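You operate a simulated robot arm through the tools that you are given. There is no shell and no other tool. Be economical: measure what you need, move in short steps, check, and stop when the job is done.

The job below is to be done with a simulated robot arm. You get a single attempt, and the scene is never put back.

## Task
Push the right desk door shut. Then stack the film cassette marked "clear" from the green feed belts on top of the film cassette marked "matt". Then open the narrow cabinet door, put the black magnifier from the top shelf of the narrow cabinet on the top of the blue cabinet and shut the door again. The order counts. Set down upright: black magnifier.

It is judged by the outcome, as a careful person would: the job done as asked, and still so three seconds after it is handed in. It fails if anything else is knocked over, pushed out of place, dropped, spilled or broken.

## Robot
A 7-joint arm with a four-finger gripper on a trunk, on a base that drives. Base frame: it is fixed to the floor where the robot stands at the start and does not move with it; the origin is under the middle of the robot, x ahead of it, y to its left, z up. Units: mm, degrees, N and s.
Its first joint turns from -69.0 to 172.0 degrees. Places, roughly: black magnifier [2250, -1250, 750]; film cassette [-250, 2000, 1000]; narrow cabinet door [2100, -1300, 600]; right desk door [3700, -200, 400]; top of the blue cabinet [-2400, -3100, 800]. Payload 3.67 kg.
The TCP is the grasp point between the finger pads, 28 mm short of the fingertips. In the tool frame z runs along the fingers and y along their closing line. Largest opening 112 mm; the body of the gripper starts 73 mm behind the TCP.
Orientation is told as [roll, pitch, yaw] about the base's x, y, z axes, in that order, counted from this pose: with the fingers straight down and closing along the base's y, the tool's x points along the base's -x, its y along +y and its z along -z.

## Interface
- The arm moves only by the tool play_rows. Its argument "targets" is a list that holds one entry, the list of rows, each a list of 7 numbers: the turn, a rotation vector about the tool's x, y, z in degrees, then the shift along the tool's x, y, z in mm, then the finger opening in mm, from 0 to 112. In form: [[[ax, ay, az, dx, dy, dz, claw], ...]]. A call has 1 to 12 rows; each row is the pose to reach, as a shift and turn from the pose commanded when the call began, along the tool's axes at that moment. Each row takes 0.2 s and may step no farther than 50 mm and 8.6 degrees from the row before; otherwise, or with a gripper value out of range, the whole call is refused. Where a pose cannot be reached the arm comes as near as it can. A force on the tool above 40 N (or 10 N above the force at the start of the call, whichever is more), or a blocked arm, ends the call early, and 0.2 s more pass. The fingers move at their own pace and stop on an object; they squeeze with about 43 N. The grip force told is the motor's: it shows also when the fingers shut on nothing. Time passes only in rows, and 0.2 s behind the last, so rows that repeat a pose let the fingers close. The reply holds the time, the measured pose of the TCP, the force on the tool along the base axes, the opening and the grip force, in the units named above and with some noise, with the torque about the TCP (base axes, N m) and any sound that the robot's microphone picked up.
- Cameras (640 x 400 px; columns grow to the right, rows downward): "scene" is now at [138.3, 12.4, 1268.9]; the picture's right is [0.16, -0.99, -0.00], its down [-0.57, -0.09, -0.82] and it looks along [0.80, 0.13, -0.58] (base axes); focal length 279 px, centre (320, 200). "wrist" rides on the gripper at [60, -18, -104] in the tool frame; the picture's right is [0.29, 0.96, 0.00], its down [-0.80, 0.24, -0.55] and it looks along [-0.53, 0.16, 0.83] (tool axes); focal length 234 px, centre (320, 200). There is no depth. A picture from a camera that has moved, and an enlarged one, comes with that camera's place and axes in the base frame and with its lens.
- get_image(camera): a new picture of that camera. The clock stands still meanwhile.
- lift_body(by): slides the trunk up (or, below 0, down) by that many mm; the arm and the scene camera ride with it, the base frame stays. It gives what a move gives, with no picture.
- drive_base(legs): drives the robot by 1 to 6 legs, each [ahead, turn to the left] in mm and degrees, along the robot's own axes; the way and the turn of a leg run together, so that a leg with both is an arc; at most 1500 mm and 180 degrees a leg. The arm and the cameras ride along, it lands a little off, and it stops where it bumps. It gives what a move gives.
- aim_head(pan, tilt): turns the head with the scene camera to pan (to the left, within 86 degrees either way) and tilt (down, from -29 to 69), counted from straight ahead of the robot. It gives what a move gives.
- enlarge(camera, box): a new picture of the part [left, top, right, bottom] of that camera's present view, enlarged. The clock stands still meanwhile.
- sign_off(): hands the job in; it is judged then, once.

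Go step by step. Nothing tells you exact positions but the pictures and the camera data: compare them with the known pose of the tool, close in by small moves and look again before you grip or let go. The budget is 165 turns and 128 pictures, counting those below and the enlarged ones. Unless the task says otherwise, let go and move clear before handing in.

The tools are called by a JSON object that holds its "op" and its "data". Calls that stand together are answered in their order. play_rows: Moves the arm, as the interface text tells. Its arguments: {"type":"object","properties":{"targets":{"type":"array","items":{"type":"array","items":{"type":"array","items":{"type":"number"}}}}},"required":["targets"]} The other tools are called the same way: lift_body (by) slides the trunk up or down; drive_base (legs) drives the base; aim_head (pan, tilt) turns the head that bears the scene camera; get_image (camera) takes a picture; enlarge (camera, box) takes an enlarged picture of a part of a camera's view; sign_off () hands the job in.

At the start:

```text
time_s: 0.0
position: [510.5, 168.8, 693.8]
orientation: [0.1, 0.0, 0.0]
ft_force: [-0.7, -0.5, 0.6]
torque: [0.01, 0.0, 0.0]
opening: 112.0
gripper_force: 0.0
trunk travel left (down, up): [-400.0, 440.0]
robot x, y, heading: [-2.9, 0.3, 0.2]
head pan, tilt: [9.4, 35.3]
```

scene: 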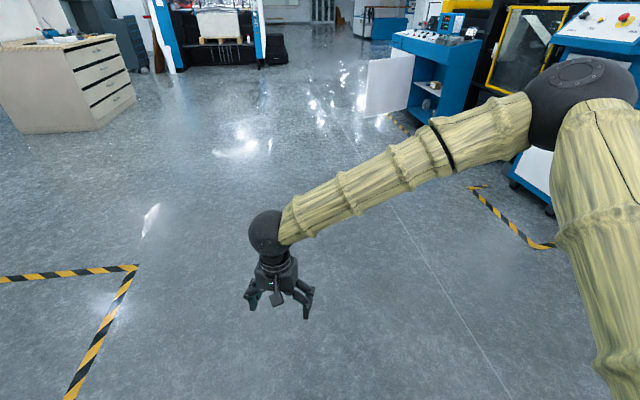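
wrist: 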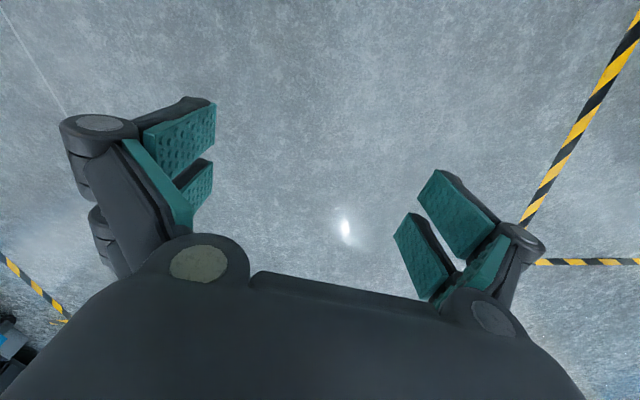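

I see a blue desk with an open white door ahead at around (3700, -200). I'll level the head and enlarge it to get its geometry.

{"op": "enlarge", "data": {"camera": "scene", "box": [330, 0, 640, 194]}}

{"op": "aim_head", "data": {"pan": -30, "tilt": 25}}

{"op": "get_image", "data": {"camera": "scene"}}

```text
2.06 times, centred on (485, 97) of scene
camera zoom: at [138.3, 12.4, 1268.9], right [0.16, -0.99, 0.0], down [-0.57, -0.09, -0.82], along [0.8, 0.13, -0.58], focal length 576 px, centre (-20, 412)
```

zoom: 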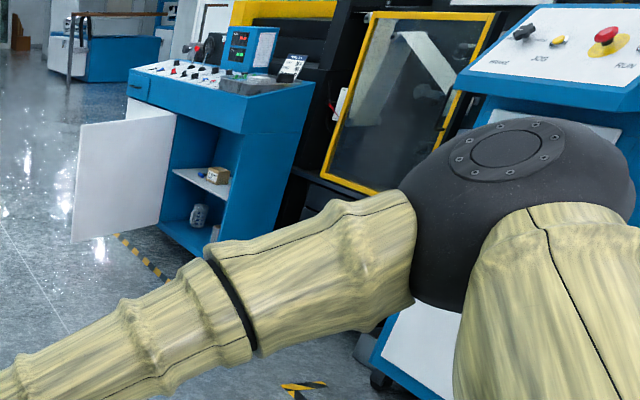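

```text
time_s: 1.1
position: [511.3, 168.2, 692.8]
orientation: [0.1, -0.1, -0.1]
ft_force: [0.1, 0.8, 0.3]
torque: [-0.02, -0.01, 0.02]
opening: 111.9
gripper_force: 0.1
trunk travel left (down, up): [-400.0, 440.0]
robot x, y, heading: [-0.0, 2.3, 0.0]
head pan, tilt: [-30.0, 25.0]
```

```text
124 pictures are left
camera scene: at [131.5, -48.0, 1285.2], right [-0.5, -0.87, 0.0], down [-0.37, 0.21, -0.91], along [0.79, -0.45, -0.42], focal length 279 px, centre (320, 200)
```

scene: 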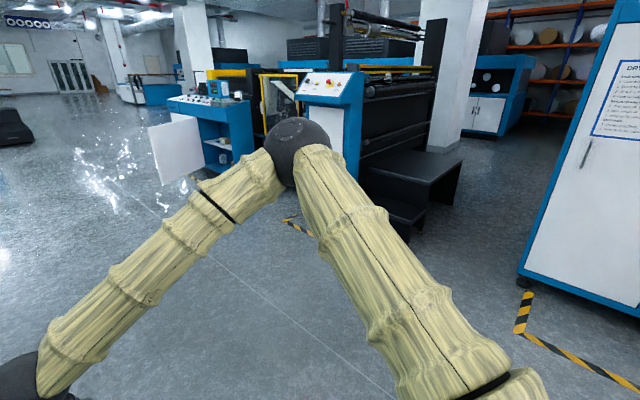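

The open door is hinged at its right side in view, on the desk's front. I'll drive forward on clear floor for a closer look.

{"op": "drive_base", "data": {"legs": [[1500, 0], [300, 0]]}}

{"op": "aim_head", "data": {"pan": 0, "tilt": 25}}

{"op": "get_image", "data": {"camera": "scene"}}

```text
time_s: 10.3
position: [2359.1, 148.8, 692.7]
orientation: [0.0, -0.1, -0.5]
ft_force: [0.0, 0.0, -0.7]
torque: [0.02, 0.03, 0.01]
opening: 112.1
gripper_force: 0.1
trunk travel left (down, up): [-400.0, 440.0]
robot x, y, heading: [1844.7, -17.4, -0.2]
head pan, tilt: [-30.0, 25.0]
```

```text
time_s: 11.3
position: [2359.8, 149.1, 693.7]
orientation: [0.0, 0.1, -0.5]
ft_force: [-0.2, 0.3, -0.2]
torque: [0.01, 0.02, 0.01]
opening: 112.1
gripper_force: 0.0
trunk travel left (down, up): [-400.0, 440.0]
robot x, y, heading: [1846.5, -17.4, -0.2]
head pan, tilt: [0.0, 25.0]
```

```text
123 pictures are left
camera scene: at [1990.5, -17.3, 1285.2], right [-0.01, -1.0, 0.0], down [-0.42, 0.0, -0.91], along [0.91, -0.01, -0.42], focal length 279 px, centre (320, 200)
```

scene: 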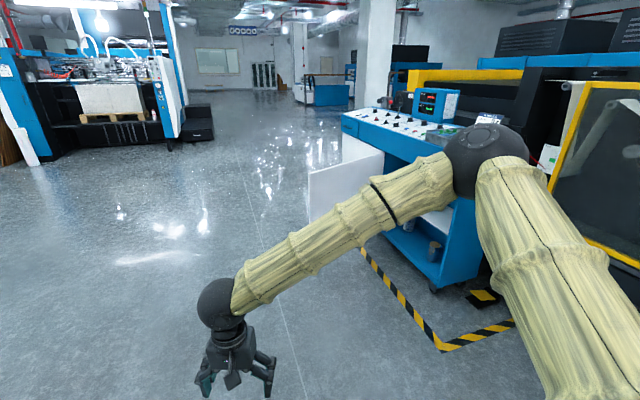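

The arm hides the desk. I judge the door's free edge to be near (3490, 30) and its hinge near (3950, -490), with the desk front facing left. I'll drive to its front-left side and view it with the head panned left, clear of the arm.

{"op": "drive_base", "data": {"legs": [[0, 35], [1350, 0], [0, -110]]}}

{"op": "aim_head", "data": {"pan": 30, "tilt": 30}}

{"op": "get_image", "data": {"camera": "scene"}}

```text
time_s: 24.3
position: [3241.2, 289.7, 692.9]
orientation: [0.0, 0.1, -76.1]
ft_force: [0.7, -0.1, -0.5]
torque: [-0.02, 0.0, -0.02]
opening: 112.0
gripper_force: 0.1
trunk travel left (down, up): [-400.0, 440.0]
robot x, y, heading: [2955.6, 744.3, -76.1]
head pan, tilt: [0.0, 25.0]
```

```text
time_s: 25.3
position: [3241.6, 289.1, 693.6]
orientation: [0.0, 0.0, -76.1]
ft_force: [0.3, 0.3, 0.3]
torque: [-0.01, 0.0, 0.03]
opening: 112.0
gripper_force: 0.1
trunk travel left (down, up): [-400.0, 440.0]
robot x, y, heading: [2958.1, 747.6, -76.2]
head pan, tilt: [30.0, 30.0]
```

```text
122 pictures are left
camera scene: at [3031.9, 628.7, 1277.3], right [-0.72, -0.69, 0.0], down [-0.35, 0.36, -0.87], along [0.6, -0.62, -0.5], focal length 279 px, centre (320, 200)
```

scene: 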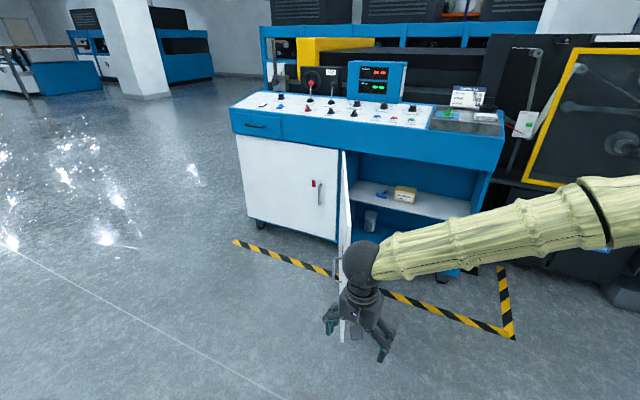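

Clear view: the left desk door is shut, the right door is hinged mid-front and stands about 70° open. I'll drive to its outer side, then point the fingers forward and push it shut by driving.

{"op": "drive_base", "data": {"legs": [[0, 65], [780, 0]]}}

{"op": "play_rows", "data": {"targets": [[[0, -8, 0, -20, 0, 0, 60], [0, -16, 0, -40, 0, 0, 20], [0, -24, 0, -60, 0, 0, 0], [0, -32, 0, -80, 0, 0, 0], [0, -40, 0, -100, 0, 0, 0], [0, -48, 0, -120, 0, 20, 0], [0, -56, 0, -140, 0, 40, 0], [0, -64, 0, -160, 0, 60, 0], [0, -72, 0, -170, 0, 80, 0], [0, -80, 0, -180, 0, 100, 0], [0, -88, 0, -190, 0, 120, 0]]]}}

{"op": "get_image", "data": {"camera": "scene"}}

```text
time_s: 32.3
position: [4258.0, 646.1, 692.4]
orientation: [0.0, 0.0, -11.9]
ft_force: [-0.2, 0.1, -0.3]
torque: [-0.02, -0.01, 0.0]
opening: 112.1
gripper_force: 0.0
trunk travel left (down, up): [-400.0, 440.0]
robot x, y, heading: [3724.8, 590.6, -11.8]
head pan, tilt: [30.0, 30.0]
```

```text
time_s: 34.7
position: [4442.8, 609.4, 571.4]
orientation: [0.1, -88.2, -11.9]
ft_force: [0.3, 0.6, 0.3]
torque: [0.0, 0.03, 0.03]
opening: 0.0
gripper_force: 35.7
trunk travel left (down, up): [-400.0, 440.0]
robot x, y, heading: [3721.6, 591.2, -11.9]
head pan, tilt: [30.0, 30.0]
```

```text
121 pictures are left
camera scene: at [3859.8, 604.9, 1277.3], right [0.31, -0.95, 0.0], down [-0.48, -0.15, -0.87], along [0.82, 0.27, -0.5], focal length 279 px, centre (320, 200)
```

scene: 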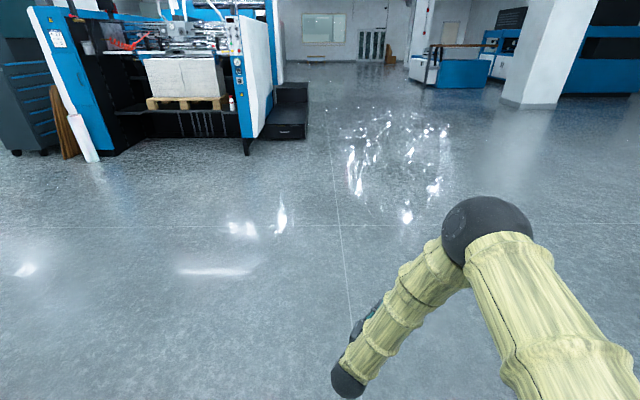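

I'll stretch the arm farther forward so that the elbow stays well behind the fingertips, then check it.

{"op": "play_rows", "data": {"targets": [[[0, 0, 0, 0, 0, 50, 0], [0, 0, 0, 0, 0, 100, 0], [0, 0, 0, 0, 0, 150, 0], [0, 0, 0, 0, 0, 200, 0], [0, 0, 0, 0, 0, 230, 0], [0, 0, 0, 0, 0, 230, 0]]]}}

{"op": "get_image", "data": {"camera": "scene"}}

```text
time_s: 36.1
position: [4668.7, 562.6, 564.4]
orientation: [-1.0, -88.0, -11.0]
ft_force: [0.1, 1.6, 0.3]
torque: [-0.02, 0.03, 0.01]
opening: 0.0
gripper_force: 35.4
trunk travel left (down, up): [-400.0, 440.0]
robot x, y, heading: [3720.2, 588.7, -11.9]
head pan, tilt: [30.0, 30.0]
```

```text
120 pictures are left
camera scene: at [3859.5, 605.0, 1277.3], right [0.31, -0.95, 0.0], down [-0.48, -0.15, -0.87], along [0.82, 0.27, -0.5], focal length 279 px, centre (320, 200)
```

scene: 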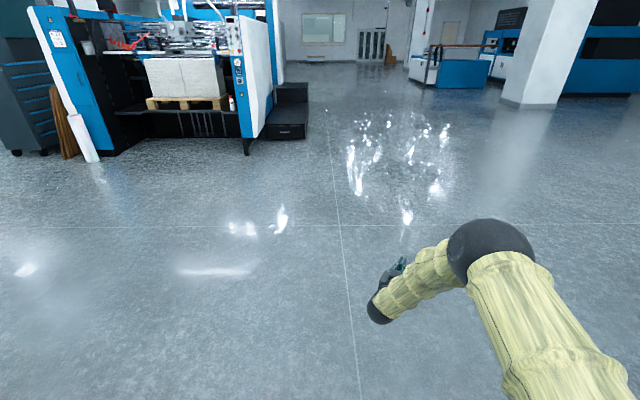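

The stretched arm keeps the elbow behind the tips. I'll take the robot back to about (3765, 950), face it at -105° and check the line-up before pushing.

{"op": "drive_base", "data": {"legs": [[0, 95], [370, 0], [0, -94], [0, -92]]}}

{"op": "aim_head", "data": {"pan": 15, "tilt": 35}}

{"op": "get_image", "data": {"camera": "scene"}}

```text
time_s: 50.4
position: [3733.6, 9.3, 563.8]
orientation: [-0.2, -88.0, -102.1]
ft_force: [-0.8, -0.3, 0.1]
torque: [-0.01, -0.03, 0.0]
opening: 0.1
gripper_force: 35.2
trunk travel left (down, up): [-400.0, 440.0]
robot x, y, heading: [3765.7, 953.7, -102.1]
head pan, tilt: [30.0, 30.0]
```

```text
time_s: 51.1
position: [3732.8, 9.9, 562.2]
orientation: [-0.4, -88.0, -101.8]
ft_force: [0.2, 0.1, 0.3]
torque: [0.01, -0.02, -0.01]
opening: 0.0
gripper_force: 35.4
trunk travel left (down, up): [-400.0, 440.0]
robot x, y, heading: [3766.8, 957.1, -102.4]
head pan, tilt: [15.0, 35.0]
```

```text
119 pictures are left
camera scene: at [3761.9, 816.4, 1269.5], right [-1.0, -0.05, 0.0], down [-0.03, 0.57, -0.82], along [0.04, -0.82, -0.57], focal length 279 px, centre (320, 200)
```

scene: 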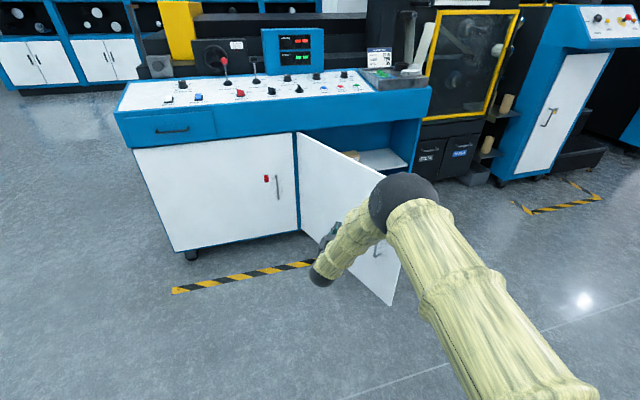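

The gripper is on the door's outer side with open space ahead. I'll drive forward to swing it.

{"op": "drive_base", "data": {"legs": [[450, -3]]}}

{"op": "get_image", "data": {"camera": "scene"}}

```text
time_s: 53.9
position: [3572.3, -423.1, 564.6]
orientation: [-0.3, -88.0, -105.2]
ft_force: [-0.6, 0.0, 0.2]
torque: [0.01, 0.0, 0.0]
opening: 0.3
gripper_force: 36.0
trunk travel left (down, up): [-400.0, 440.0]
robot x, y, heading: [3659.0, 519.4, -105.5]
head pan, tilt: [15.0, 35.0]
```

```text
118 pictures are left
camera scene: at [3645.9, 380.3, 1269.4], right [-1.0, 0.01, 0.0], down [0.01, 0.57, -0.82], along [-0.01, -0.82, -0.57], focal length 279 px, centre (320, 200)
```

scene: 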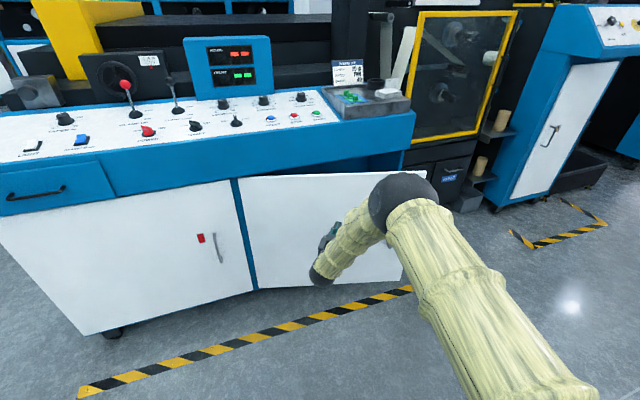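

The door swings easily and is mostly closed. I'll continue forward.

{"op": "drive_base", "data": {"legs": [[170, 0]]}}

{"op": "get_image", "data": {"camera": "scene"}}

```text
time_s: 55.3
position: [3523.3, -589.0, 563.8]
orientation: [-0.5, -88.0, -105.2]
ft_force: [-0.2, -0.1, 0.1]
torque: [0.01, 0.02, -0.01]
opening: 0.0
gripper_force: 35.9
trunk travel left (down, up): [-400.0, 440.0]
robot x, y, heading: [3616.8, 355.8, -105.6]
head pan, tilt: [15.0, 35.0]
```

```text
117 pictures are left
camera scene: at [3599.5, 215.1, 1269.3], right [-1.0, 0.01, 0.0], down [0.01, 0.57, -0.82], along [-0.01, -0.82, -0.57], focal length 279 px, centre (320, 200)
```

scene: 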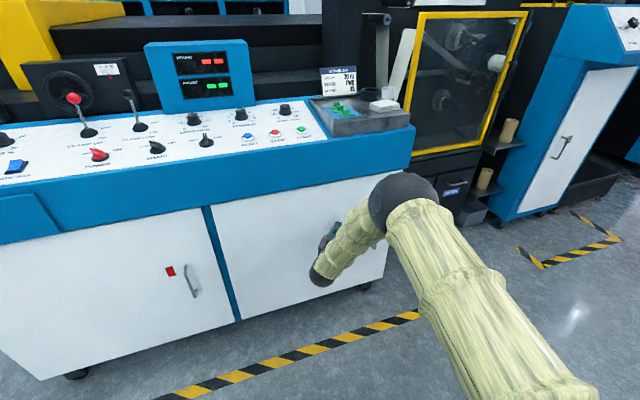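

Nearly shut; I'll finish in small steps, watching the force.

{"op": "drive_base", "data": {"legs": [[30, 0]]}}

{"op": "drive_base", "data": {"legs": [[15, 0]]}}

{"op": "enlarge", "data": {"camera": "scene", "box": [180, 100, 440, 300]}}

```text
time_s: 56.2
position: [3519.0, -601.5, 564.1]
orientation: [-2.0, -88.2, -103.7]
ft_force: [-1.6, 8.0, 4.1]
torque: [-0.32, -0.06, -0.02]
opening: 0.2
gripper_force: 35.8
trunk travel left (down, up): [-400.0, 440.0]
robot x, y, heading: [3610.6, 338.7, -105.5]
head pan, tilt: [15.0, 35.0]
stopped in leg 1: the force on the tool passed its limit at 133 N (the readings are from after the stop); the commanded pose is now the measured one
```

```text
time_s: 56.9
position: [3517.5, -601.5, 561.5]
orientation: [-3.1, -88.0, -102.7]
ft_force: [-2.2, 15.9, 8.1]
torque: [-0.57, -0.07, -0.07]
opening: 0.0
gripper_force: 36.2
trunk travel left (down, up): [-400.0, 440.0]
robot x, y, heading: [3609.7, 330.4, -105.9]
head pan, tilt: [15.0, 35.0]
stopped in leg 1: the force on the tool passed its limit at 73 N (the readings are from after the stop); the commanded pose is now the measured one
```

```text
2.00 times, centred on (310, 200) of scene
camera zoom: at [3593.3, 195.8, 1269.6], right [-1.0, 0.01, 0.0], down [0.01, 0.57, -0.82], along [-0.01, -0.82, -0.57], focal length 559 px, centre (340, 200)
```

zoom: 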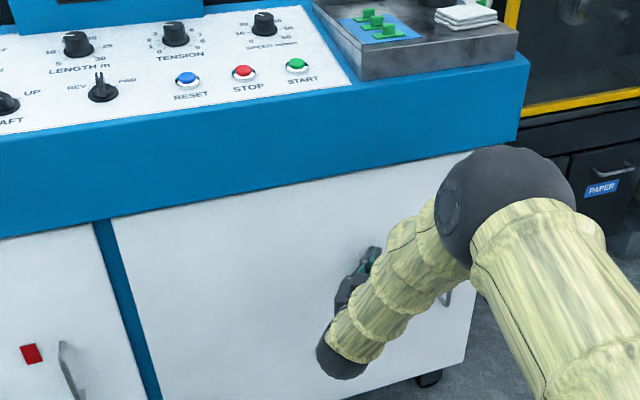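

The door is firm against its stop. I'll back away and check that it stays flush.

{"op": "drive_base", "data": {"legs": [[-450, 0]]}}

{"op": "get_image", "data": {"camera": "scene"}}

```text
time_s: 59.6
position: [3639.3, -166.4, 561.7]
orientation: [-2.8, -88.0, -103.1]
ft_force: [0.1, 0.2, -0.5]
torque: [-0.03, -0.04, 0.0]
opening: 0.0
gripper_force: 35.7
trunk travel left (down, up): [-400.0, 440.0]
robot x, y, heading: [3730.7, 766.6, -106.1]
head pan, tilt: [15.0, 35.0]
```

```text
115 pictures are left
camera scene: at [3716.6, 629.8, 1269.5], right [-1.0, 0.02, 0.0], down [0.01, 0.57, -0.82], along [-0.01, -0.82, -0.57], focal length 279 px, centre (320, 200)
```

scene: 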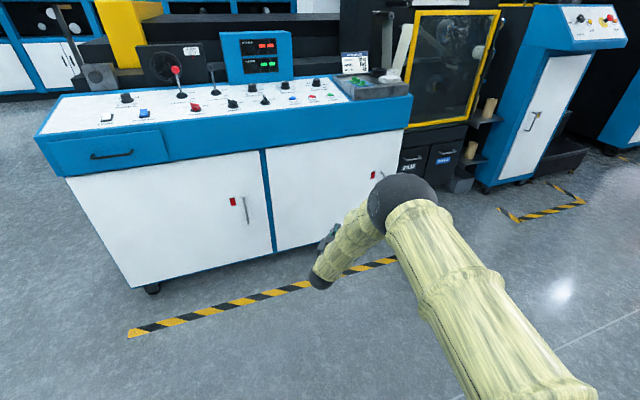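

The right desk door is shut. Now I'll fold the arm back to its compact tool-down pose and look toward the feed belts.

{"op": "play_rows", "data": {"targets": [[[0, 8, 0, -11, 0, -38, 0], [0, 16, 0, -22, 0, -76, 0], [0, 24, 0, -33, 0, -114, 0], [0, 32, 0, -44, 0, -152, 0], [0, 40, 0, -55, 0, -190, 0], [0, 48, 0, -66, 0, -228, 0], [0, 56, 0, -77, 0, -266, 30], [0, 64, 0, -88, 0, -304, 60], [0, 72, 0, -99, 0, -342, 90], [0, 80, 0, -110, 0, -380, 112], [0, 88, 0, -121, 0, -418, 112]]]}}

{"op": "drive_base", "data": {"legs": [[0, -90]]}}

{"op": "aim_head", "data": {"pan": -20, "tilt": 15}}

{"op": "get_image", "data": {"camera": "scene"}}

```text
time_s: 62.0
position: [3753.2, 231.8, 693.1]
orientation: [-0.1, 0.2, -105.9]
ft_force: [0.4, -0.5, 0.3]
torque: [0.0, -0.06, 0.0]
opening: 111.9
gripper_force: 0.1
trunk travel left (down, up): [-400.0, 440.0]
robot x, y, heading: [3728.6, 764.6, -105.8]
head pan, tilt: [15.0, 35.0]
```

```text
time_s: 66.2
position: [3194.2, 741.1, 693.9]
orientation: [-0.1, 0.1, 164.5]
ft_force: [-0.7, -0.4, -0.6]
torque: [-0.02, -0.01, 0.01]
opening: 112.1
gripper_force: 0.1
trunk travel left (down, up): [-400.0, 440.0]
robot x, y, heading: [3731.0, 766.7, 164.5]
head pan, tilt: [15.0, 35.0]
```

```text
time_s: 67.2
position: [3194.2, 740.7, 693.3]
orientation: [0.0, 0.0, 164.5]
ft_force: [-0.5, 0.1, -0.3]
torque: [0.01, -0.05, 0.01]
opening: 112.2
gripper_force: 0.1
trunk travel left (down, up): [-400.0, 440.0]
robot x, y, heading: [3730.9, 769.2, 164.7]
head pan, tilt: [-20.0, 15.0]
```

```text
114 pictures are left
camera scene: at [3607.4, 833.8, 1301.4], right [0.58, 0.81, 0.0], down [0.21, -0.15, -0.97], along [-0.79, 0.56, -0.26], focal length 279 px, centre (320, 200)
```

scene: 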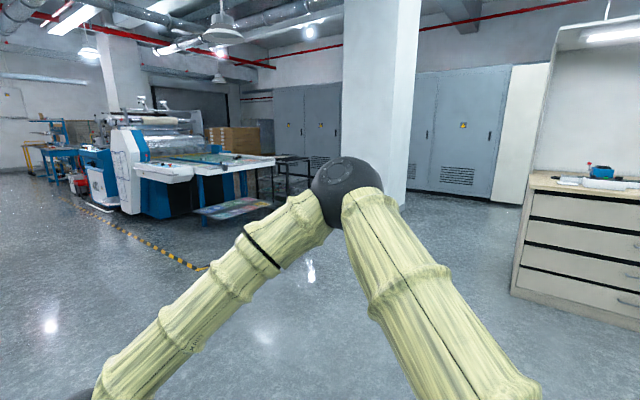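

The feed table with the green belts is the machine at left-centre, near (-250, 2000). I'll drive toward it and look again.

{"op": "drive_base", "data": {"legs": [[0, 3], [1500, 0], [1000, 0]]}}

{"op": "aim_head", "data": {"pan": 0, "tilt": 10}}

{"op": "get_image", "data": {"camera": "scene"}}

```text
time_s: 79.9
position: [757.7, 1223.0, 694.2]
orientation: [0.0, 0.1, 168.4]
ft_force: [-0.2, 0.0, 0.0]
torque: [0.01, -0.01, -0.01]
opening: 111.9
gripper_force: 0.0
trunk travel left (down, up): [-400.0, 440.0]
robot x, y, heading: [1295.2, 1286.3, 168.6]
head pan, tilt: [-20.0, 15.0]
```

```text
time_s: 80.7
position: [757.4, 1222.9, 694.1]
orientation: [-0.2, 0.2, 168.5]
ft_force: [-0.5, 0.5, 0.1]
torque: [-0.01, 0.01, 0.05]
opening: 112.1
gripper_force: 0.0
trunk travel left (down, up): [-400.0, 440.0]
robot x, y, heading: [1289.7, 1284.8, 168.6]
head pan, tilt: [0.0, 10.0]
```

```text
113 pictures are left
camera scene: at [1152.4, 1314.7, 1309.6], right [0.2, 0.98, 0.0], down [0.17, -0.03, -0.98], along [-0.96, 0.2, -0.17], focal length 279 px, centre (320, 200)
```

scene: 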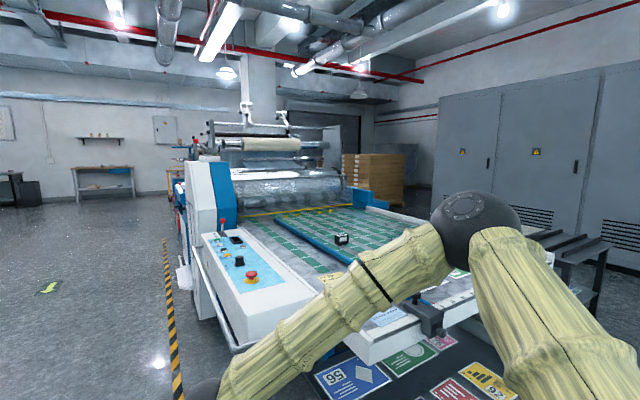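

The green belts start just ahead; the arm hides the near part. I'll back off a bit, turn right and pan left for an unobstructed view, with the trunk raised.

{"op": "drive_base", "data": {"legs": [[-350, 0], [0, -45]]}}

{"op": "lift_body", "data": {"by": 350}}

{"op": "aim_head", "data": {"pan": 40, "tilt": 27}}

{"op": "get_image", "data": {"camera": "scene"}}

```text
time_s: 85.0
position: [1209.7, 1552.8, 693.6]
orientation: [-0.1, 0.1, 123.3]
ft_force: [0.8, 0.6, -0.4]
torque: [-0.01, 0.02, -0.01]
opening: 112.2
gripper_force: 0.1
trunk travel left (down, up): [-400.0, 440.0]
robot x, y, heading: [1631.0, 1217.0, 123.1]
head pan, tilt: [0.0, 10.0]
```

```text
time_s: 88.4
position: [1208.5, 1552.6, 1043.6]
orientation: [-0.1, 0.0, 123.1]
ft_force: [0.5, 0.2, 0.1]
torque: [-0.04, 0.0, -0.01]
opening: 112.3
gripper_force: 0.0
trunk travel left (down, up): [-750.0, 90.0]
robot x, y, heading: [1629.7, 1221.6, 123.3]
head pan, tilt: [0.0, 10.0]
```

```text
time_s: 89.5
position: [1208.6, 1553.2, 1044.2]
orientation: [-0.1, 0.1, 123.1]
ft_force: [0.4, -0.1, 0.4]
torque: [-0.05, 0.0, 0.04]
opening: 111.9
gripper_force: 0.1
trunk travel left (down, up): [-750.0, 90.0]
robot x, y, heading: [1628.5, 1216.8, 123.5]
head pan, tilt: [40.0, 27.0]
```

```text
112 pictures are left
camera scene: at [1516.3, 1286.7, 1632.0], right [0.29, 0.96, 0.0], down [0.43, -0.13, -0.89], along [-0.85, 0.26, -0.45], focal length 279 px, centre (320, 200)
```

scene: 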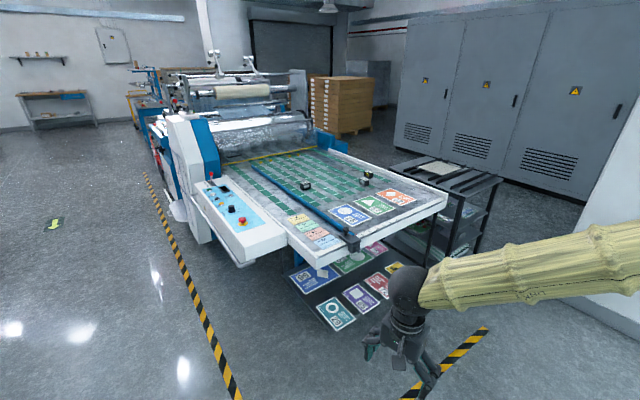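

Excellent view: two small black boxes lie on the green belts. I'll enlarge them.

{"op": "enlarge", "data": {"camera": "scene", "box": [270, 145, 430, 245]}}

{"op": "enlarge", "data": {"camera": "scene", "box": [296, 166, 384, 196]}}

```text
4.00 times, centred on (350, 195) of scene
camera zoom: at [1516.3, 1286.7, 1632.0], right [0.29, 0.96, 0.0], down [0.43, -0.13, -0.89], along [-0.85, 0.26, -0.45], focal length 1117 px, centre (200, 220)
```

zoom: 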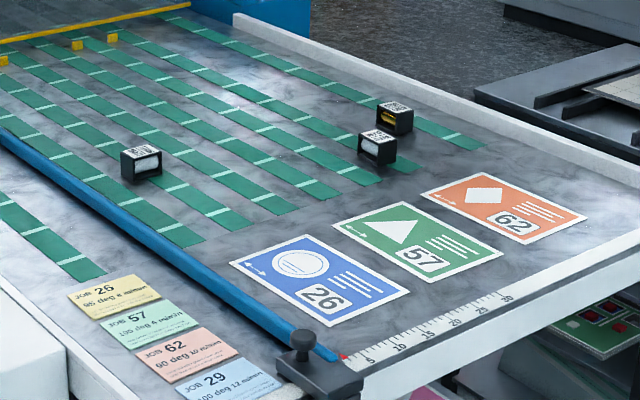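

```text
7.27 times, centred on (340, 181) of scene
camera zoom: at [1516.3, 1286.7, 1632.0], right [0.29, 0.96, 0.0], down [0.43, -0.13, -0.89], along [-0.85, 0.26, -0.45], focal length 2032 px, centre (174, 338)
```

zoom: 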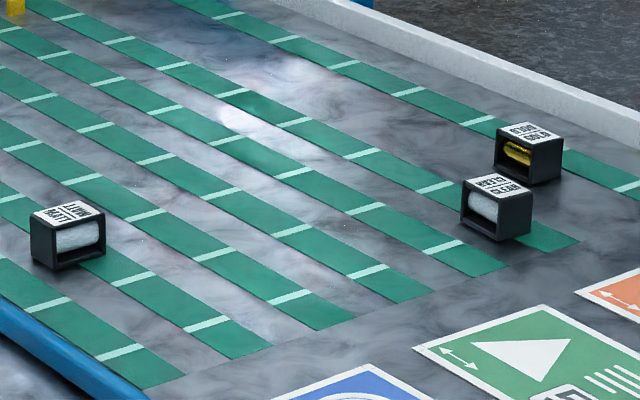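

The three cassettes read "matt" (left), "clear" (middle) and a gold/color one (right). The table front edge runs about (650,1543)–(273,2477) at z≈890. I'll drive round to stand in front of it, facing 202°.

{"op": "lift_body", "data": {"by": 85}}

{"op": "drive_base", "data": {"legs": [[0, -7], [1270, 0], [0, 86]]}}

{"op": "aim_head", "data": {"pan": 12, "tilt": 35}}

{"op": "get_image", "data": {"camera": "scene"}}

```text
time_s: 90.7
position: [1208.1, 1553.4, 1128.1]
orientation: [0.0, 0.0, 123.2]
ft_force: [-0.5, 0.0, 0.8]
torque: [0.0, 0.0, 0.0]
opening: 112.2
gripper_force: 0.0
trunk travel left (down, up): [-835.0, 5.0]
robot x, y, heading: [1627.3, 1218.5, 123.1]
head pan, tilt: [40.0, 27.0]
```

```text
time_s: 101.4
position: [675.6, 2028.0, 1128.6]
orientation: [-0.1, 0.1, -158.9]
ft_force: [0.3, 0.0, -0.7]
torque: [0.02, 0.0, 0.01]
opening: 112.2
gripper_force: 0.0
trunk travel left (down, up): [-835.0, 5.0]
robot x, y, heading: [1088.6, 2369.7, -158.9]
head pan, tilt: [40.0, 27.0]
```

```text
time_s: 102.3
position: [676.2, 2026.3, 1128.5]
orientation: [-0.1, 0.1, -158.8]
ft_force: [0.4, 1.0, -0.2]
torque: [0.05, 0.01, -0.01]
opening: 112.0
gripper_force: 0.0
trunk travel left (down, up): [-835.0, 5.0]
robot x, y, heading: [1091.6, 2371.3, -158.8]
head pan, tilt: [12.0, 35.0]
```

```text
109 pictures are left
camera scene: at [970.5, 2300.6, 1704.5], right [-0.55, 0.84, 0.0], down [0.48, 0.31, -0.82], along [-0.69, -0.45, -0.57], focal length 279 px, centre (320, 200)
```

scene: 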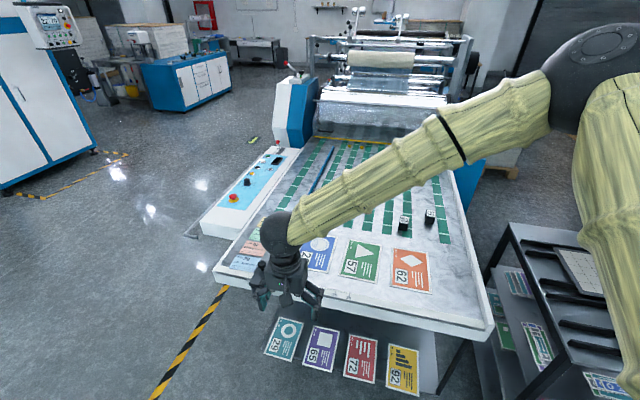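

Table layout confirmed. I'll close in 250 mm and look steeply down to see my base relative to the table's lower shelf.

{"op": "drive_base", "data": {"legs": [[250, 0]]}}

{"op": "aim_head", "data": {"pan": 0, "tilt": 69}}

{"op": "get_image", "data": {"camera": "scene"}}

{"op": "get_image", "data": {"camera": "wrist"}}

```text
time_s: 104.2
position: [438.0, 1938.9, 1128.5]
orientation: [-0.1, 0.1, -159.2]
ft_force: [-1.4, 0.7, -1.0]
torque: [0.02, -0.03, 0.02]
opening: 111.8
gripper_force: 0.1
trunk travel left (down, up): [-835.0, 5.0]
robot x, y, heading: [856.5, 2279.8, -158.9]
head pan, tilt: [12.0, 35.0]
```

```text
time_s: 105.1
position: [437.5, 1939.4, 1127.5]
orientation: [-0.1, 0.1, -159.2]
ft_force: [-1.0, -0.2, 0.3]
torque: [0.0, -0.03, 0.0]
opening: 112.0
gripper_force: 0.2
trunk travel left (down, up): [-835.0, 5.0]
robot x, y, heading: [857.6, 2276.7, -159.0]
head pan, tilt: [0.0, 68.8]
```

```text
108 pictures are left
camera scene: at [756.5, 2239.0, 1660.8], right [-0.36, 0.93, 0.0], down [0.87, 0.33, -0.36], along [-0.34, -0.13, -0.93], focal length 279 px, centre (320, 200)
```

scene: 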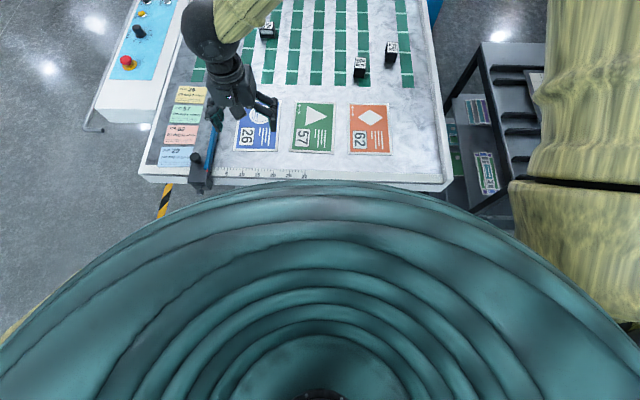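

```text
107 pictures are left
camera wrist: at [487.7, 1975.9, 1232.8], right [0.61, -0.79, 0.0], down [-0.66, -0.51, 0.55], along [-0.44, -0.34, -0.83], focal length 234 px, centre (320, 200)
```

wrist: 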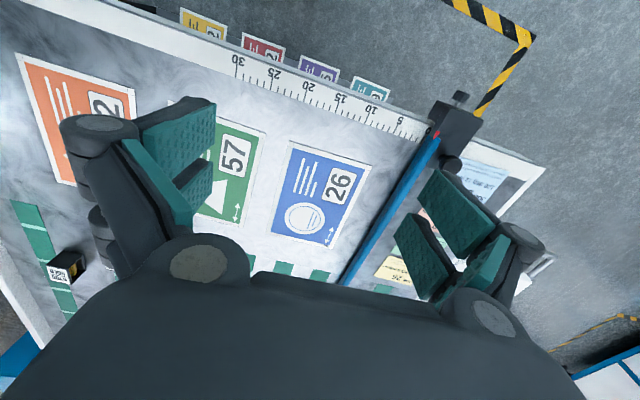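

I can see clear (front), gold (behind right) and matt (left). I'll enlarge to read the labels and their orientation.

{"op": "enlarge", "data": {"camera": "scene", "box": [240, 5, 420, 105]}}

{"op": "enlarge", "data": {"camera": "scene", "box": [340, 35, 412, 85]}}

```text
3.56 times, centred on (330, 55) of scene
camera zoom: at [756.5, 2239.0, 1660.8], right [-0.36, 0.93, 0.0], down [0.87, 0.33, -0.36], along [-0.34, -0.13, -0.93], focal length 993 px, centre (284, 716)
```

zoom: 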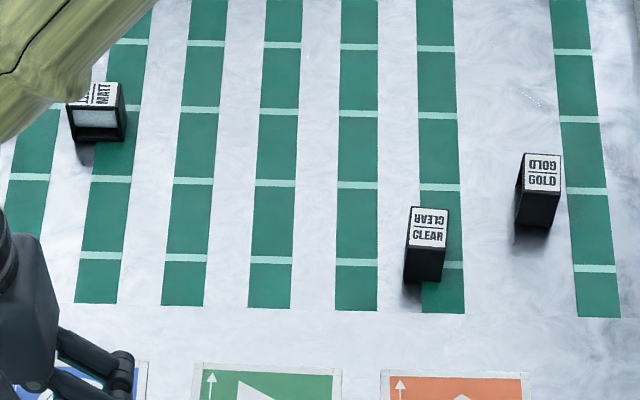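

```text
8.00 times, centred on (376, 60) of scene
camera zoom: at [756.5, 2239.0, 1660.8], right [-0.36, 0.93, 0.0], down [0.87, 0.33, -0.36], along [-0.34, -0.13, -0.93], focal length 2235 px, centre (-128, 1320)
```

zoom: 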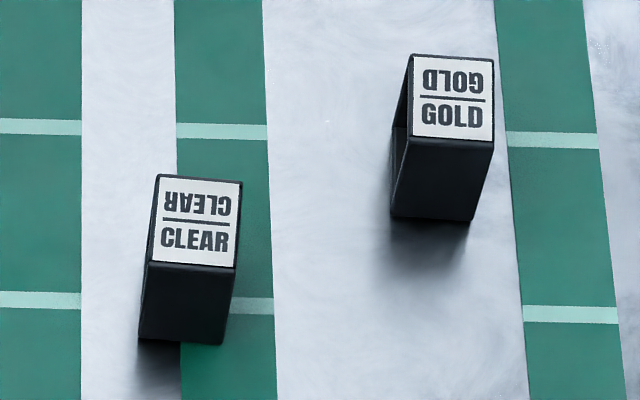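

Labels are clear now: CLEAR sits at about (-33, 2086), top z≈935, 37 mm wide across, turned ~6° clockwise. I'll drive 80 mm nearer and bring the open gripper above it.

{"op": "drive_base", "data": {"legs": [[80, 0]]}}

{"op": "play_rows", "data": {"targets": [[[0, 0, 0, -30, -30, 0, 112], [0, 0, 0, -60, -60, 0, 112], [0, 0, 0, -90, -90, 0, 112], [0, 0, 1, -120, -120, 0, 112], [0, 0, 2, -150, -150, 0, 112], [0, 0, 3, -180, -180, 0, 112], [0, 0, 4, -210, -210, 0, 112], [0, 0, 5, -240, -240, 0, 112], [0, 0, 6, -270, -270, 20, 112], [0, 0, 6, -300, -300, 50, 112], [0, 0, 6, -305, -306, 70, 112], [0, 0, 6, -305, -306, 70, 112]]]}}

{"op": "get_image", "data": {"camera": "wrist"}}

{"op": "get_image", "data": {"camera": "scene"}}

```text
time_s: 106.2
position: [363.9, 1912.2, 1128.9]
orientation: [-0.1, 0.1, -159.2]
ft_force: [0.7, -0.2, -0.4]
torque: [0.0, 0.01, 0.01]
opening: 112.2
gripper_force: 0.0
trunk travel left (down, up): [-835.0, 5.0]
robot x, y, heading: [779.9, 2247.2, -158.9]
head pan, tilt: [0.0, 68.8]
```

```text
refused: row 10 steps farther than a row can; nothing moved
```

```text
104 pictures are left
camera wrist: at [413.5, 1947.9, 1233.0], right [0.61, -0.79, 0.0], down [-0.66, -0.51, 0.55], along [-0.44, -0.34, -0.83], focal length 234 px, centre (320, 200)
```

wrist: 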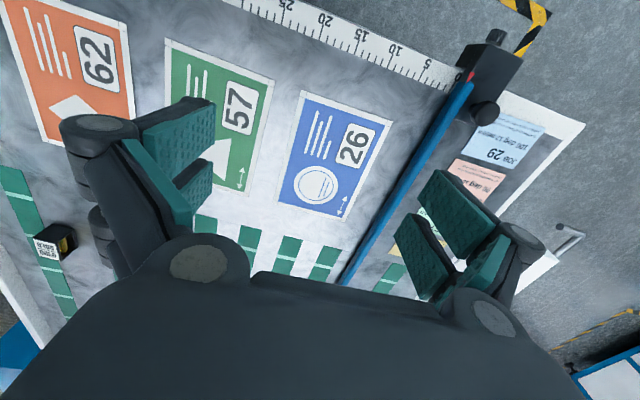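

```text
103 pictures are left
camera scene: at [682.7, 2210.9, 1660.9], right [-0.35, 0.94, 0.0], down [0.87, 0.33, -0.36], along [-0.34, -0.13, -0.93], focal length 279 px, centre (320, 200)
```

scene: 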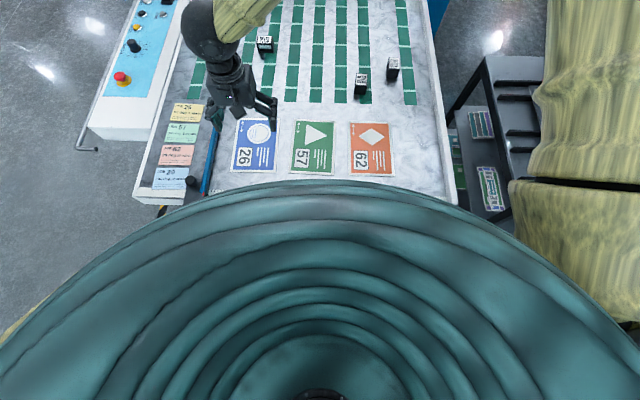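

The move was refused for step size; I'll resend with smaller final steps.

{"op": "play_rows", "data": {"targets": [[[0, 0, 0, -30, -30, 0, 112], [0, 0, 0, -60, -60, 0, 112], [0, 0, 0, -90, -90, 0, 112], [0, 0, 1, -120, -120, 0, 112], [0, 0, 2, -150, -150, 0, 112], [0, 0, 3, -180, -180, 10, 112], [0, 0, 4, -210, -210, 20, 112], [0, 0, 5, -240, -240, 30, 112], [0, 0, 6, -270, -270, 40, 112], [0, 0, 6, -300, -300, 50, 112], [0, 0, 6, -305, -306, 70, 112], [0, 0, 6, -305, -306, 70, 112]]]}}

{"op": "get_image", "data": {"camera": "wrist"}}

{"op": "get_image", "data": {"camera": "scene"}}

```text
time_s: 108.8
position: [-31.2, 2088.4, 1058.4]
orientation: [-0.1, 0.0, -165.2]
ft_force: [-0.6, 0.4, -0.3]
torque: [0.02, -0.01, 0.01]
opening: 112.0
gripper_force: 0.0
trunk travel left (down, up): [-835.0, 5.0]
robot x, y, heading: [783.0, 2247.7, -159.5]
head pan, tilt: [0.0, 68.8]
```

```text
102 pictures are left
camera wrist: at [22.9, 2120.9, 1163.2], right [0.52, -0.85, 0.0], down [-0.71, -0.44, 0.55], along [-0.47, -0.29, -0.83], focal length 234 px, centre (320, 200)
```

wrist: 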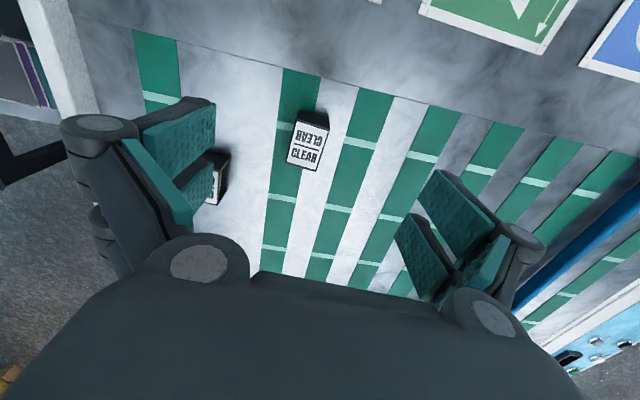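

```text
101 pictures are left
camera scene: at [682.6, 2211.5, 1660.8], right [-0.35, 0.94, 0.0], down [0.87, 0.33, -0.36], along [-0.34, -0.13, -0.93], focal length 279 px, centre (320, 200)
```

scene: 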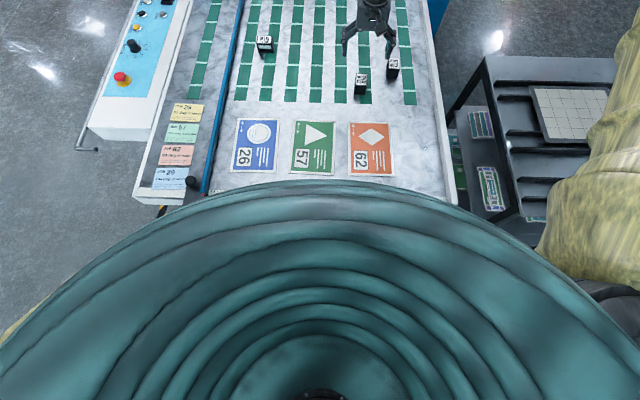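

Wrist view puts CLEAR's top at about (-57, 2085), aligned with the fingers. I'll shift 26 mm forward, narrow the opening and come down part-way.

{"op": "play_rows", "data": {"targets": [[[0, 0, 0, -26, -4, 0, 80], [0, 0, 0, -26, -4, 30, 70], [0, 0, 0, -26, -4, 60, 70], [0, 0, 0, -26, -4, 90, 70], [0, 0, 0, -26, -4, 105, 70], [0, 0, 0, -26, -4, 105, 70]]]}}

{"op": "get_image", "data": {"camera": "wrist"}}

{"op": "enlarge", "data": {"camera": "scene", "box": [320, 20, 440, 120]}}

```text
time_s: 110.2
position: [-58.4, 2085.4, 955.0]
orientation: [0.0, 0.1, -165.1]
ft_force: [0.1, 0.2, -0.2]
torque: [0.0, 0.03, 0.0]
opening: 70.0
gripper_force: 0.0
trunk travel left (down, up): [-835.0, 5.0]
robot x, y, heading: [780.7, 2246.3, -159.2]
head pan, tilt: [0.0, 68.8]
```

```text
100 pictures are left
camera wrist: at [-4.6, 2116.8, 1058.7], right [0.52, -0.85, 0.0], down [-0.71, -0.44, 0.55], along [-0.47, -0.29, -0.83], focal length 234 px, centre (320, 200)
```

wrist: 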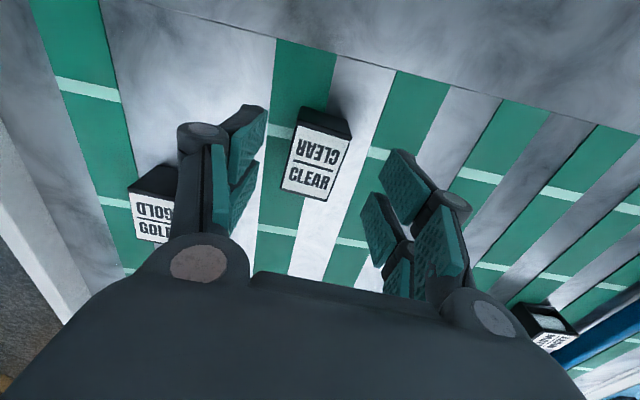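

```text
4.00 times, centred on (380, 70) of scene
camera zoom: at [682.0, 2211.1, 1660.8], right [-0.35, 0.94, 0.0], down [0.87, 0.33, -0.36], along [-0.34, -0.13, -0.93], focal length 1117 px, centre (80, 720)
```

zoom: 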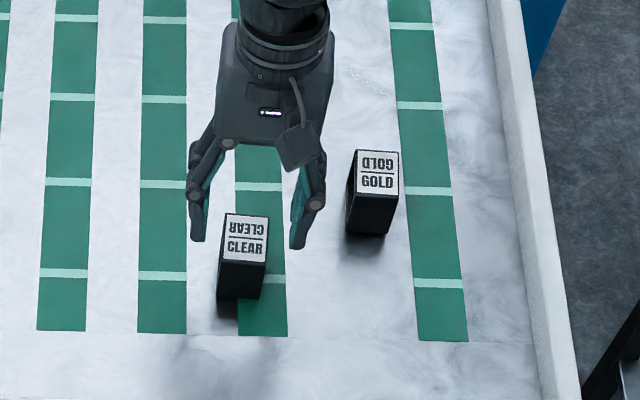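

Triangulating both cameras gives CLEAR's top z≈915 at (-58, 2086), just under the tool. I'll descend another 40 mm and check.

{"op": "play_rows", "data": {"targets": [[[0, 0, 0, 0, 0, 15, 70], [0, 0, 0, 0, 0, 30, 70], [0, 0, 0, 0, 0, 40, 70], [0, 0, 0, 0, 0, 40, 70]]]}}

{"op": "get_image", "data": {"camera": "wrist"}}

{"op": "enlarge", "data": {"camera": "scene", "box": [320, 40, 416, 100]}}

```text
time_s: 111.2
position: [-56.2, 2088.2, 914.7]
orientation: [-0.2, 0.0, -165.2]
ft_force: [0.9, 0.9, -0.2]
torque: [0.0, -0.02, -0.03]
opening: 70.2
gripper_force: 0.0
trunk travel left (down, up): [-835.0, 5.0]
robot x, y, heading: [780.7, 2247.9, -159.2]
head pan, tilt: [0.0, 68.8]
```

```text
98 pictures are left
camera wrist: at [-3.0, 2118.1, 1018.3], right [0.52, -0.85, 0.0], down [-0.71, -0.44, 0.55], along [-0.47, -0.29, -0.83], focal length 234 px, centre (320, 200)
```

wrist: 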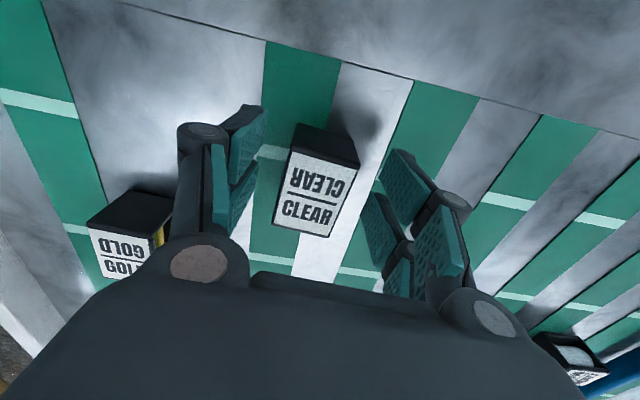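

```text
6.67 times, centred on (368, 70) of scene
camera zoom: at [682.1, 2211.3, 1660.8], right [-0.35, 0.94, 0.0], down [0.87, 0.33, -0.36], along [-0.34, -0.13, -0.93], focal length 1862 px, centre (0, 1067)
```

zoom: 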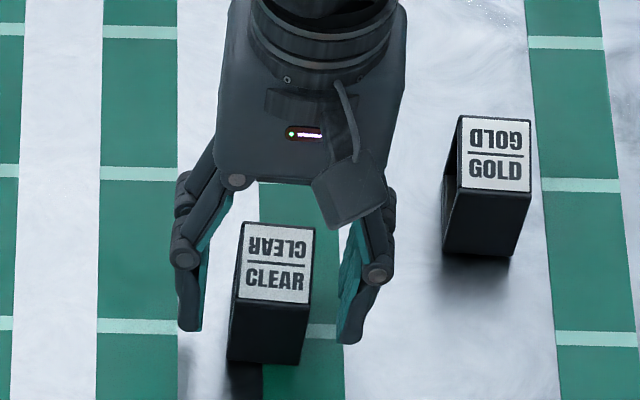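

Tool is centred over CLEAR (top ≈915, height ≈43). I'll go down 12 mm and close.

{"op": "play_rows", "data": {"targets": [[[0, 0, 0, 0, 0, 6, 70], [0, 0, 0, 0, 0, 12, 70], [0, 0, 0, 0, 0, 12, 45], [0, 0, 0, 0, 0, 12, 20], [0, 0, 0, 0, 0, 12, 20], [0, 0, 0, 0, 0, 12, 20]]]}}

```text
time_s: 112.6
position: [-56.1, 2085.8, 901.3]
orientation: [0.0, 0.2, -165.2]
ft_force: [-0.8, 0.6, -0.1]
torque: [0.06, 0.0, 0.01]
opening: 39.4
gripper_force: 43.0
trunk travel left (down, up): [-835.0, 5.0]
robot x, y, heading: [778.3, 2251.6, -159.4]
head pan, tilt: [0.0, 68.8]
```

CLEAR is held (39 mm). I'll lift it, retract it toward me, and enlarge the view of MATT.

{"op": "play_rows", "data": {"targets": [[[0, 0, 0, 0, 0, -20, 20], [0, 0, 0, 0, 0, -60, 20], [0, 0, 0, 0, 0, -100, 20], [0, 0, 0, 0, 0, -140, 20], [0, 0, 0, 45, 0, -150, 20], [0, 0, 0, 90, 0, -150, 20], [0, 0, 0, 135, 0, -150, 20], [0, 0, 0, 180, 0, -150, 20], [0, 0, 0, 225, 0, -150, 20], [0, 0, 0, 260, 0, -150, 20]]]}}

{"op": "enlarge", "data": {"camera": "scene", "box": [230, 20, 310, 70]}}

```text
time_s: 114.8
position: [197.3, 2153.4, 1052.8]
orientation: [-0.1, 0.0, -165.1]
ft_force: [0.0, 0.4, -0.9]
torque: [0.03, 0.02, -0.03]
opening: 39.5
gripper_force: 42.5
trunk travel left (down, up): [-835.0, 5.0]
robot x, y, heading: [781.0, 2247.4, -158.8]
head pan, tilt: [0.0, 68.8]
```

```text
8.00 times, centred on (270, 45) of scene
camera zoom: at [683.1, 2211.3, 1660.8], right [-0.35, 0.94, 0.0], down [0.87, 0.33, -0.36], along [-0.34, -0.13, -0.93], focal length 2235 px, centre (720, 1440)
```

zoom: 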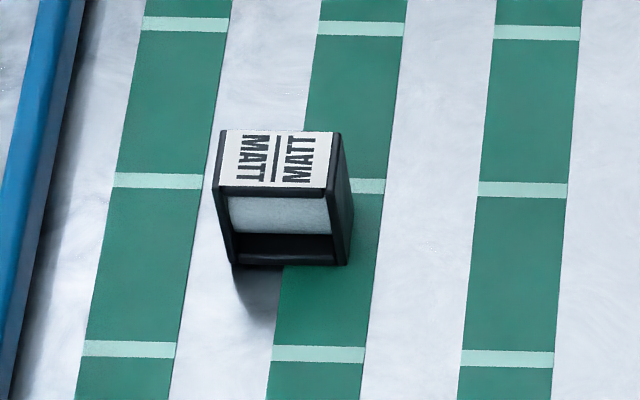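

MATT's top is about (-108, 1691), aligned with my heading. I'll sidestep 200 mm left to stand square in front of it.

{"op": "drive_base", "data": {"legs": [[-345, 0], [0, 30], [400, 0], [0, -30]]}}

{"op": "enlarge", "data": {"camera": "scene", "box": [240, 0, 400, 100]}}

```text
time_s: 122.0
position: [266.4, 1969.1, 1052.7]
orientation: [-0.2, 0.0, -165.1]
ft_force: [0.1, 0.4, -1.4]
torque: [0.02, -0.01, 0.02]
opening: 39.1
gripper_force: 43.0
trunk travel left (down, up): [-835.0, 5.0]
robot x, y, heading: [850.5, 2066.2, -159.5]
head pan, tilt: [0.0, 68.8]
```

```text
4.00 times, centred on (320, 50) of scene
camera zoom: at [754.0, 2029.1, 1660.8], right [-0.36, 0.93, 0.0], down [0.87, 0.33, -0.36], along [-0.34, -0.13, -0.93], focal length 1117 px, centre (320, 800)
```

zoom: 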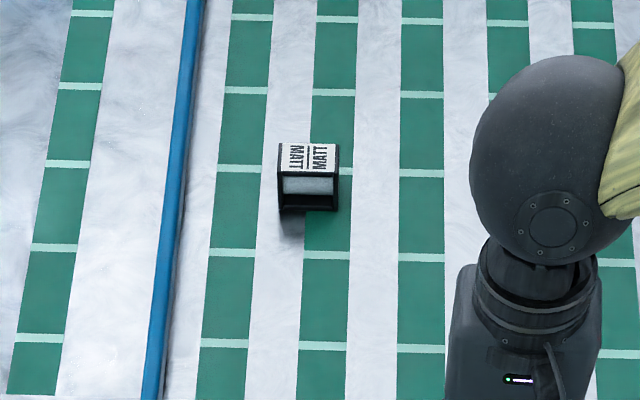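

MATT is straight ahead at 1031 mm. I'll drive in 58 mm, then reach out over it at height.

{"op": "drive_base", "data": {"legs": [[58, 0]]}}

{"op": "play_rows", "data": {"targets": [[[0, 0, -1, -38, 16, 0, 20], [0, 0, -2, -75, 32, 0, 20], [0, 0, -3, -113, 48, 0, 20], [0, 0, -4, -150, 64, 0, 20], [0, 0, -5, -188, 80, 0, 20], [0, 0, -5.6, -226, 97, 0, 20], [0, 0, -5.6, -263, 113, 0, 20], [0, 0, -5.6, -301, 129, 0, 20], [0, 0, -5.6, -338, 145, 0, 20], [0, 0, -5.6, -376, 161, 0, 20], [0, 0, -5.6, -376, 161, 0, 20]]]}}

{"op": "get_image", "data": {"camera": "wrist"}}

{"op": "enlarge", "data": {"camera": "scene", "box": [240, 0, 400, 100]}}

```text
time_s: 123.0
position: [216.1, 1949.5, 1056.2]
orientation: [0.0, -0.2, -165.1]
ft_force: [0.5, 0.5, -0.3]
torque: [-0.03, 0.02, -0.02]
opening: 39.2
gripper_force: 42.9
trunk travel left (down, up): [-835.0, 5.0]
robot x, y, heading: [795.9, 2047.8, -159.2]
head pan, tilt: [0.0, 68.8]
```

```text
time_s: 125.4
position: [-109.3, 1697.8, 1053.1]
orientation: [0.0, 0.0, -159.6]
ft_force: [1.2, 0.1, -0.8]
torque: [0.0, -0.02, 0.0]
opening: 39.4
gripper_force: 42.6
trunk travel left (down, up): [-835.0, 5.0]
robot x, y, heading: [803.3, 2047.5, -159.4]
head pan, tilt: [0.0, 68.8]
```

```text
94 pictures are left
camera wrist: at [-58.5, 1735.4, 1157.7], right [0.6, -0.8, 0.0], down [-0.66, -0.5, 0.55], along [-0.44, -0.33, -0.83], focal length 234 px, centre (320, 200)
```

wrist: 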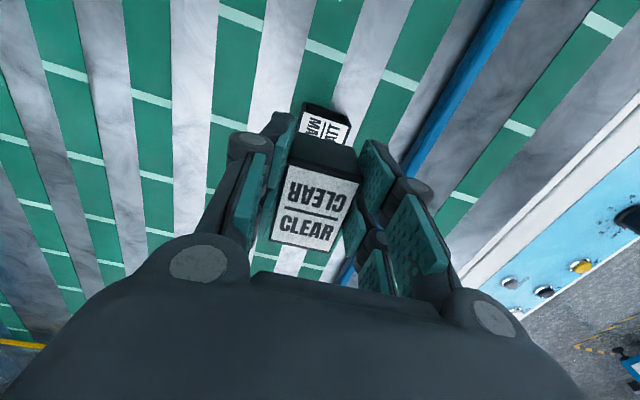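

```text
4.00 times, centred on (320, 50) of scene
camera zoom: at [700.1, 2009.9, 1660.9], right [-0.35, 0.94, 0.0], down [0.87, 0.33, -0.36], along [-0.34, -0.13, -0.93], focal length 1117 px, centre (320, 800)
```

zoom: 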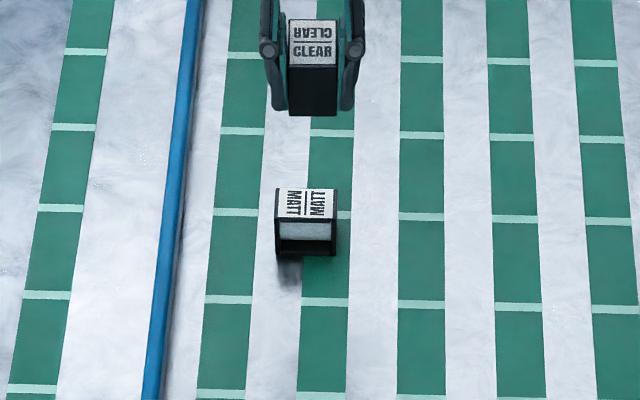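

The arm reaches MATT level. I need to know how far the fingertips extend past CLEAR's bottom, so I'll enlarge.

{"op": "enlarge", "data": {"camera": "scene", "box": [296, 0, 344, 30]}}

```text
13.33 times, centred on (320, 15) of scene
camera zoom: at [700.1, 2009.9, 1660.9], right [-0.35, 0.94, 0.0], down [0.87, 0.33, -0.36], along [-0.34, -0.13, -0.93], focal length 3725 px, centre (320, 2667)
```

zoom: 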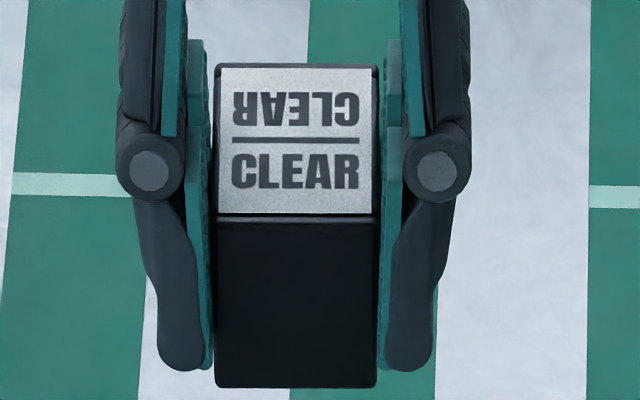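

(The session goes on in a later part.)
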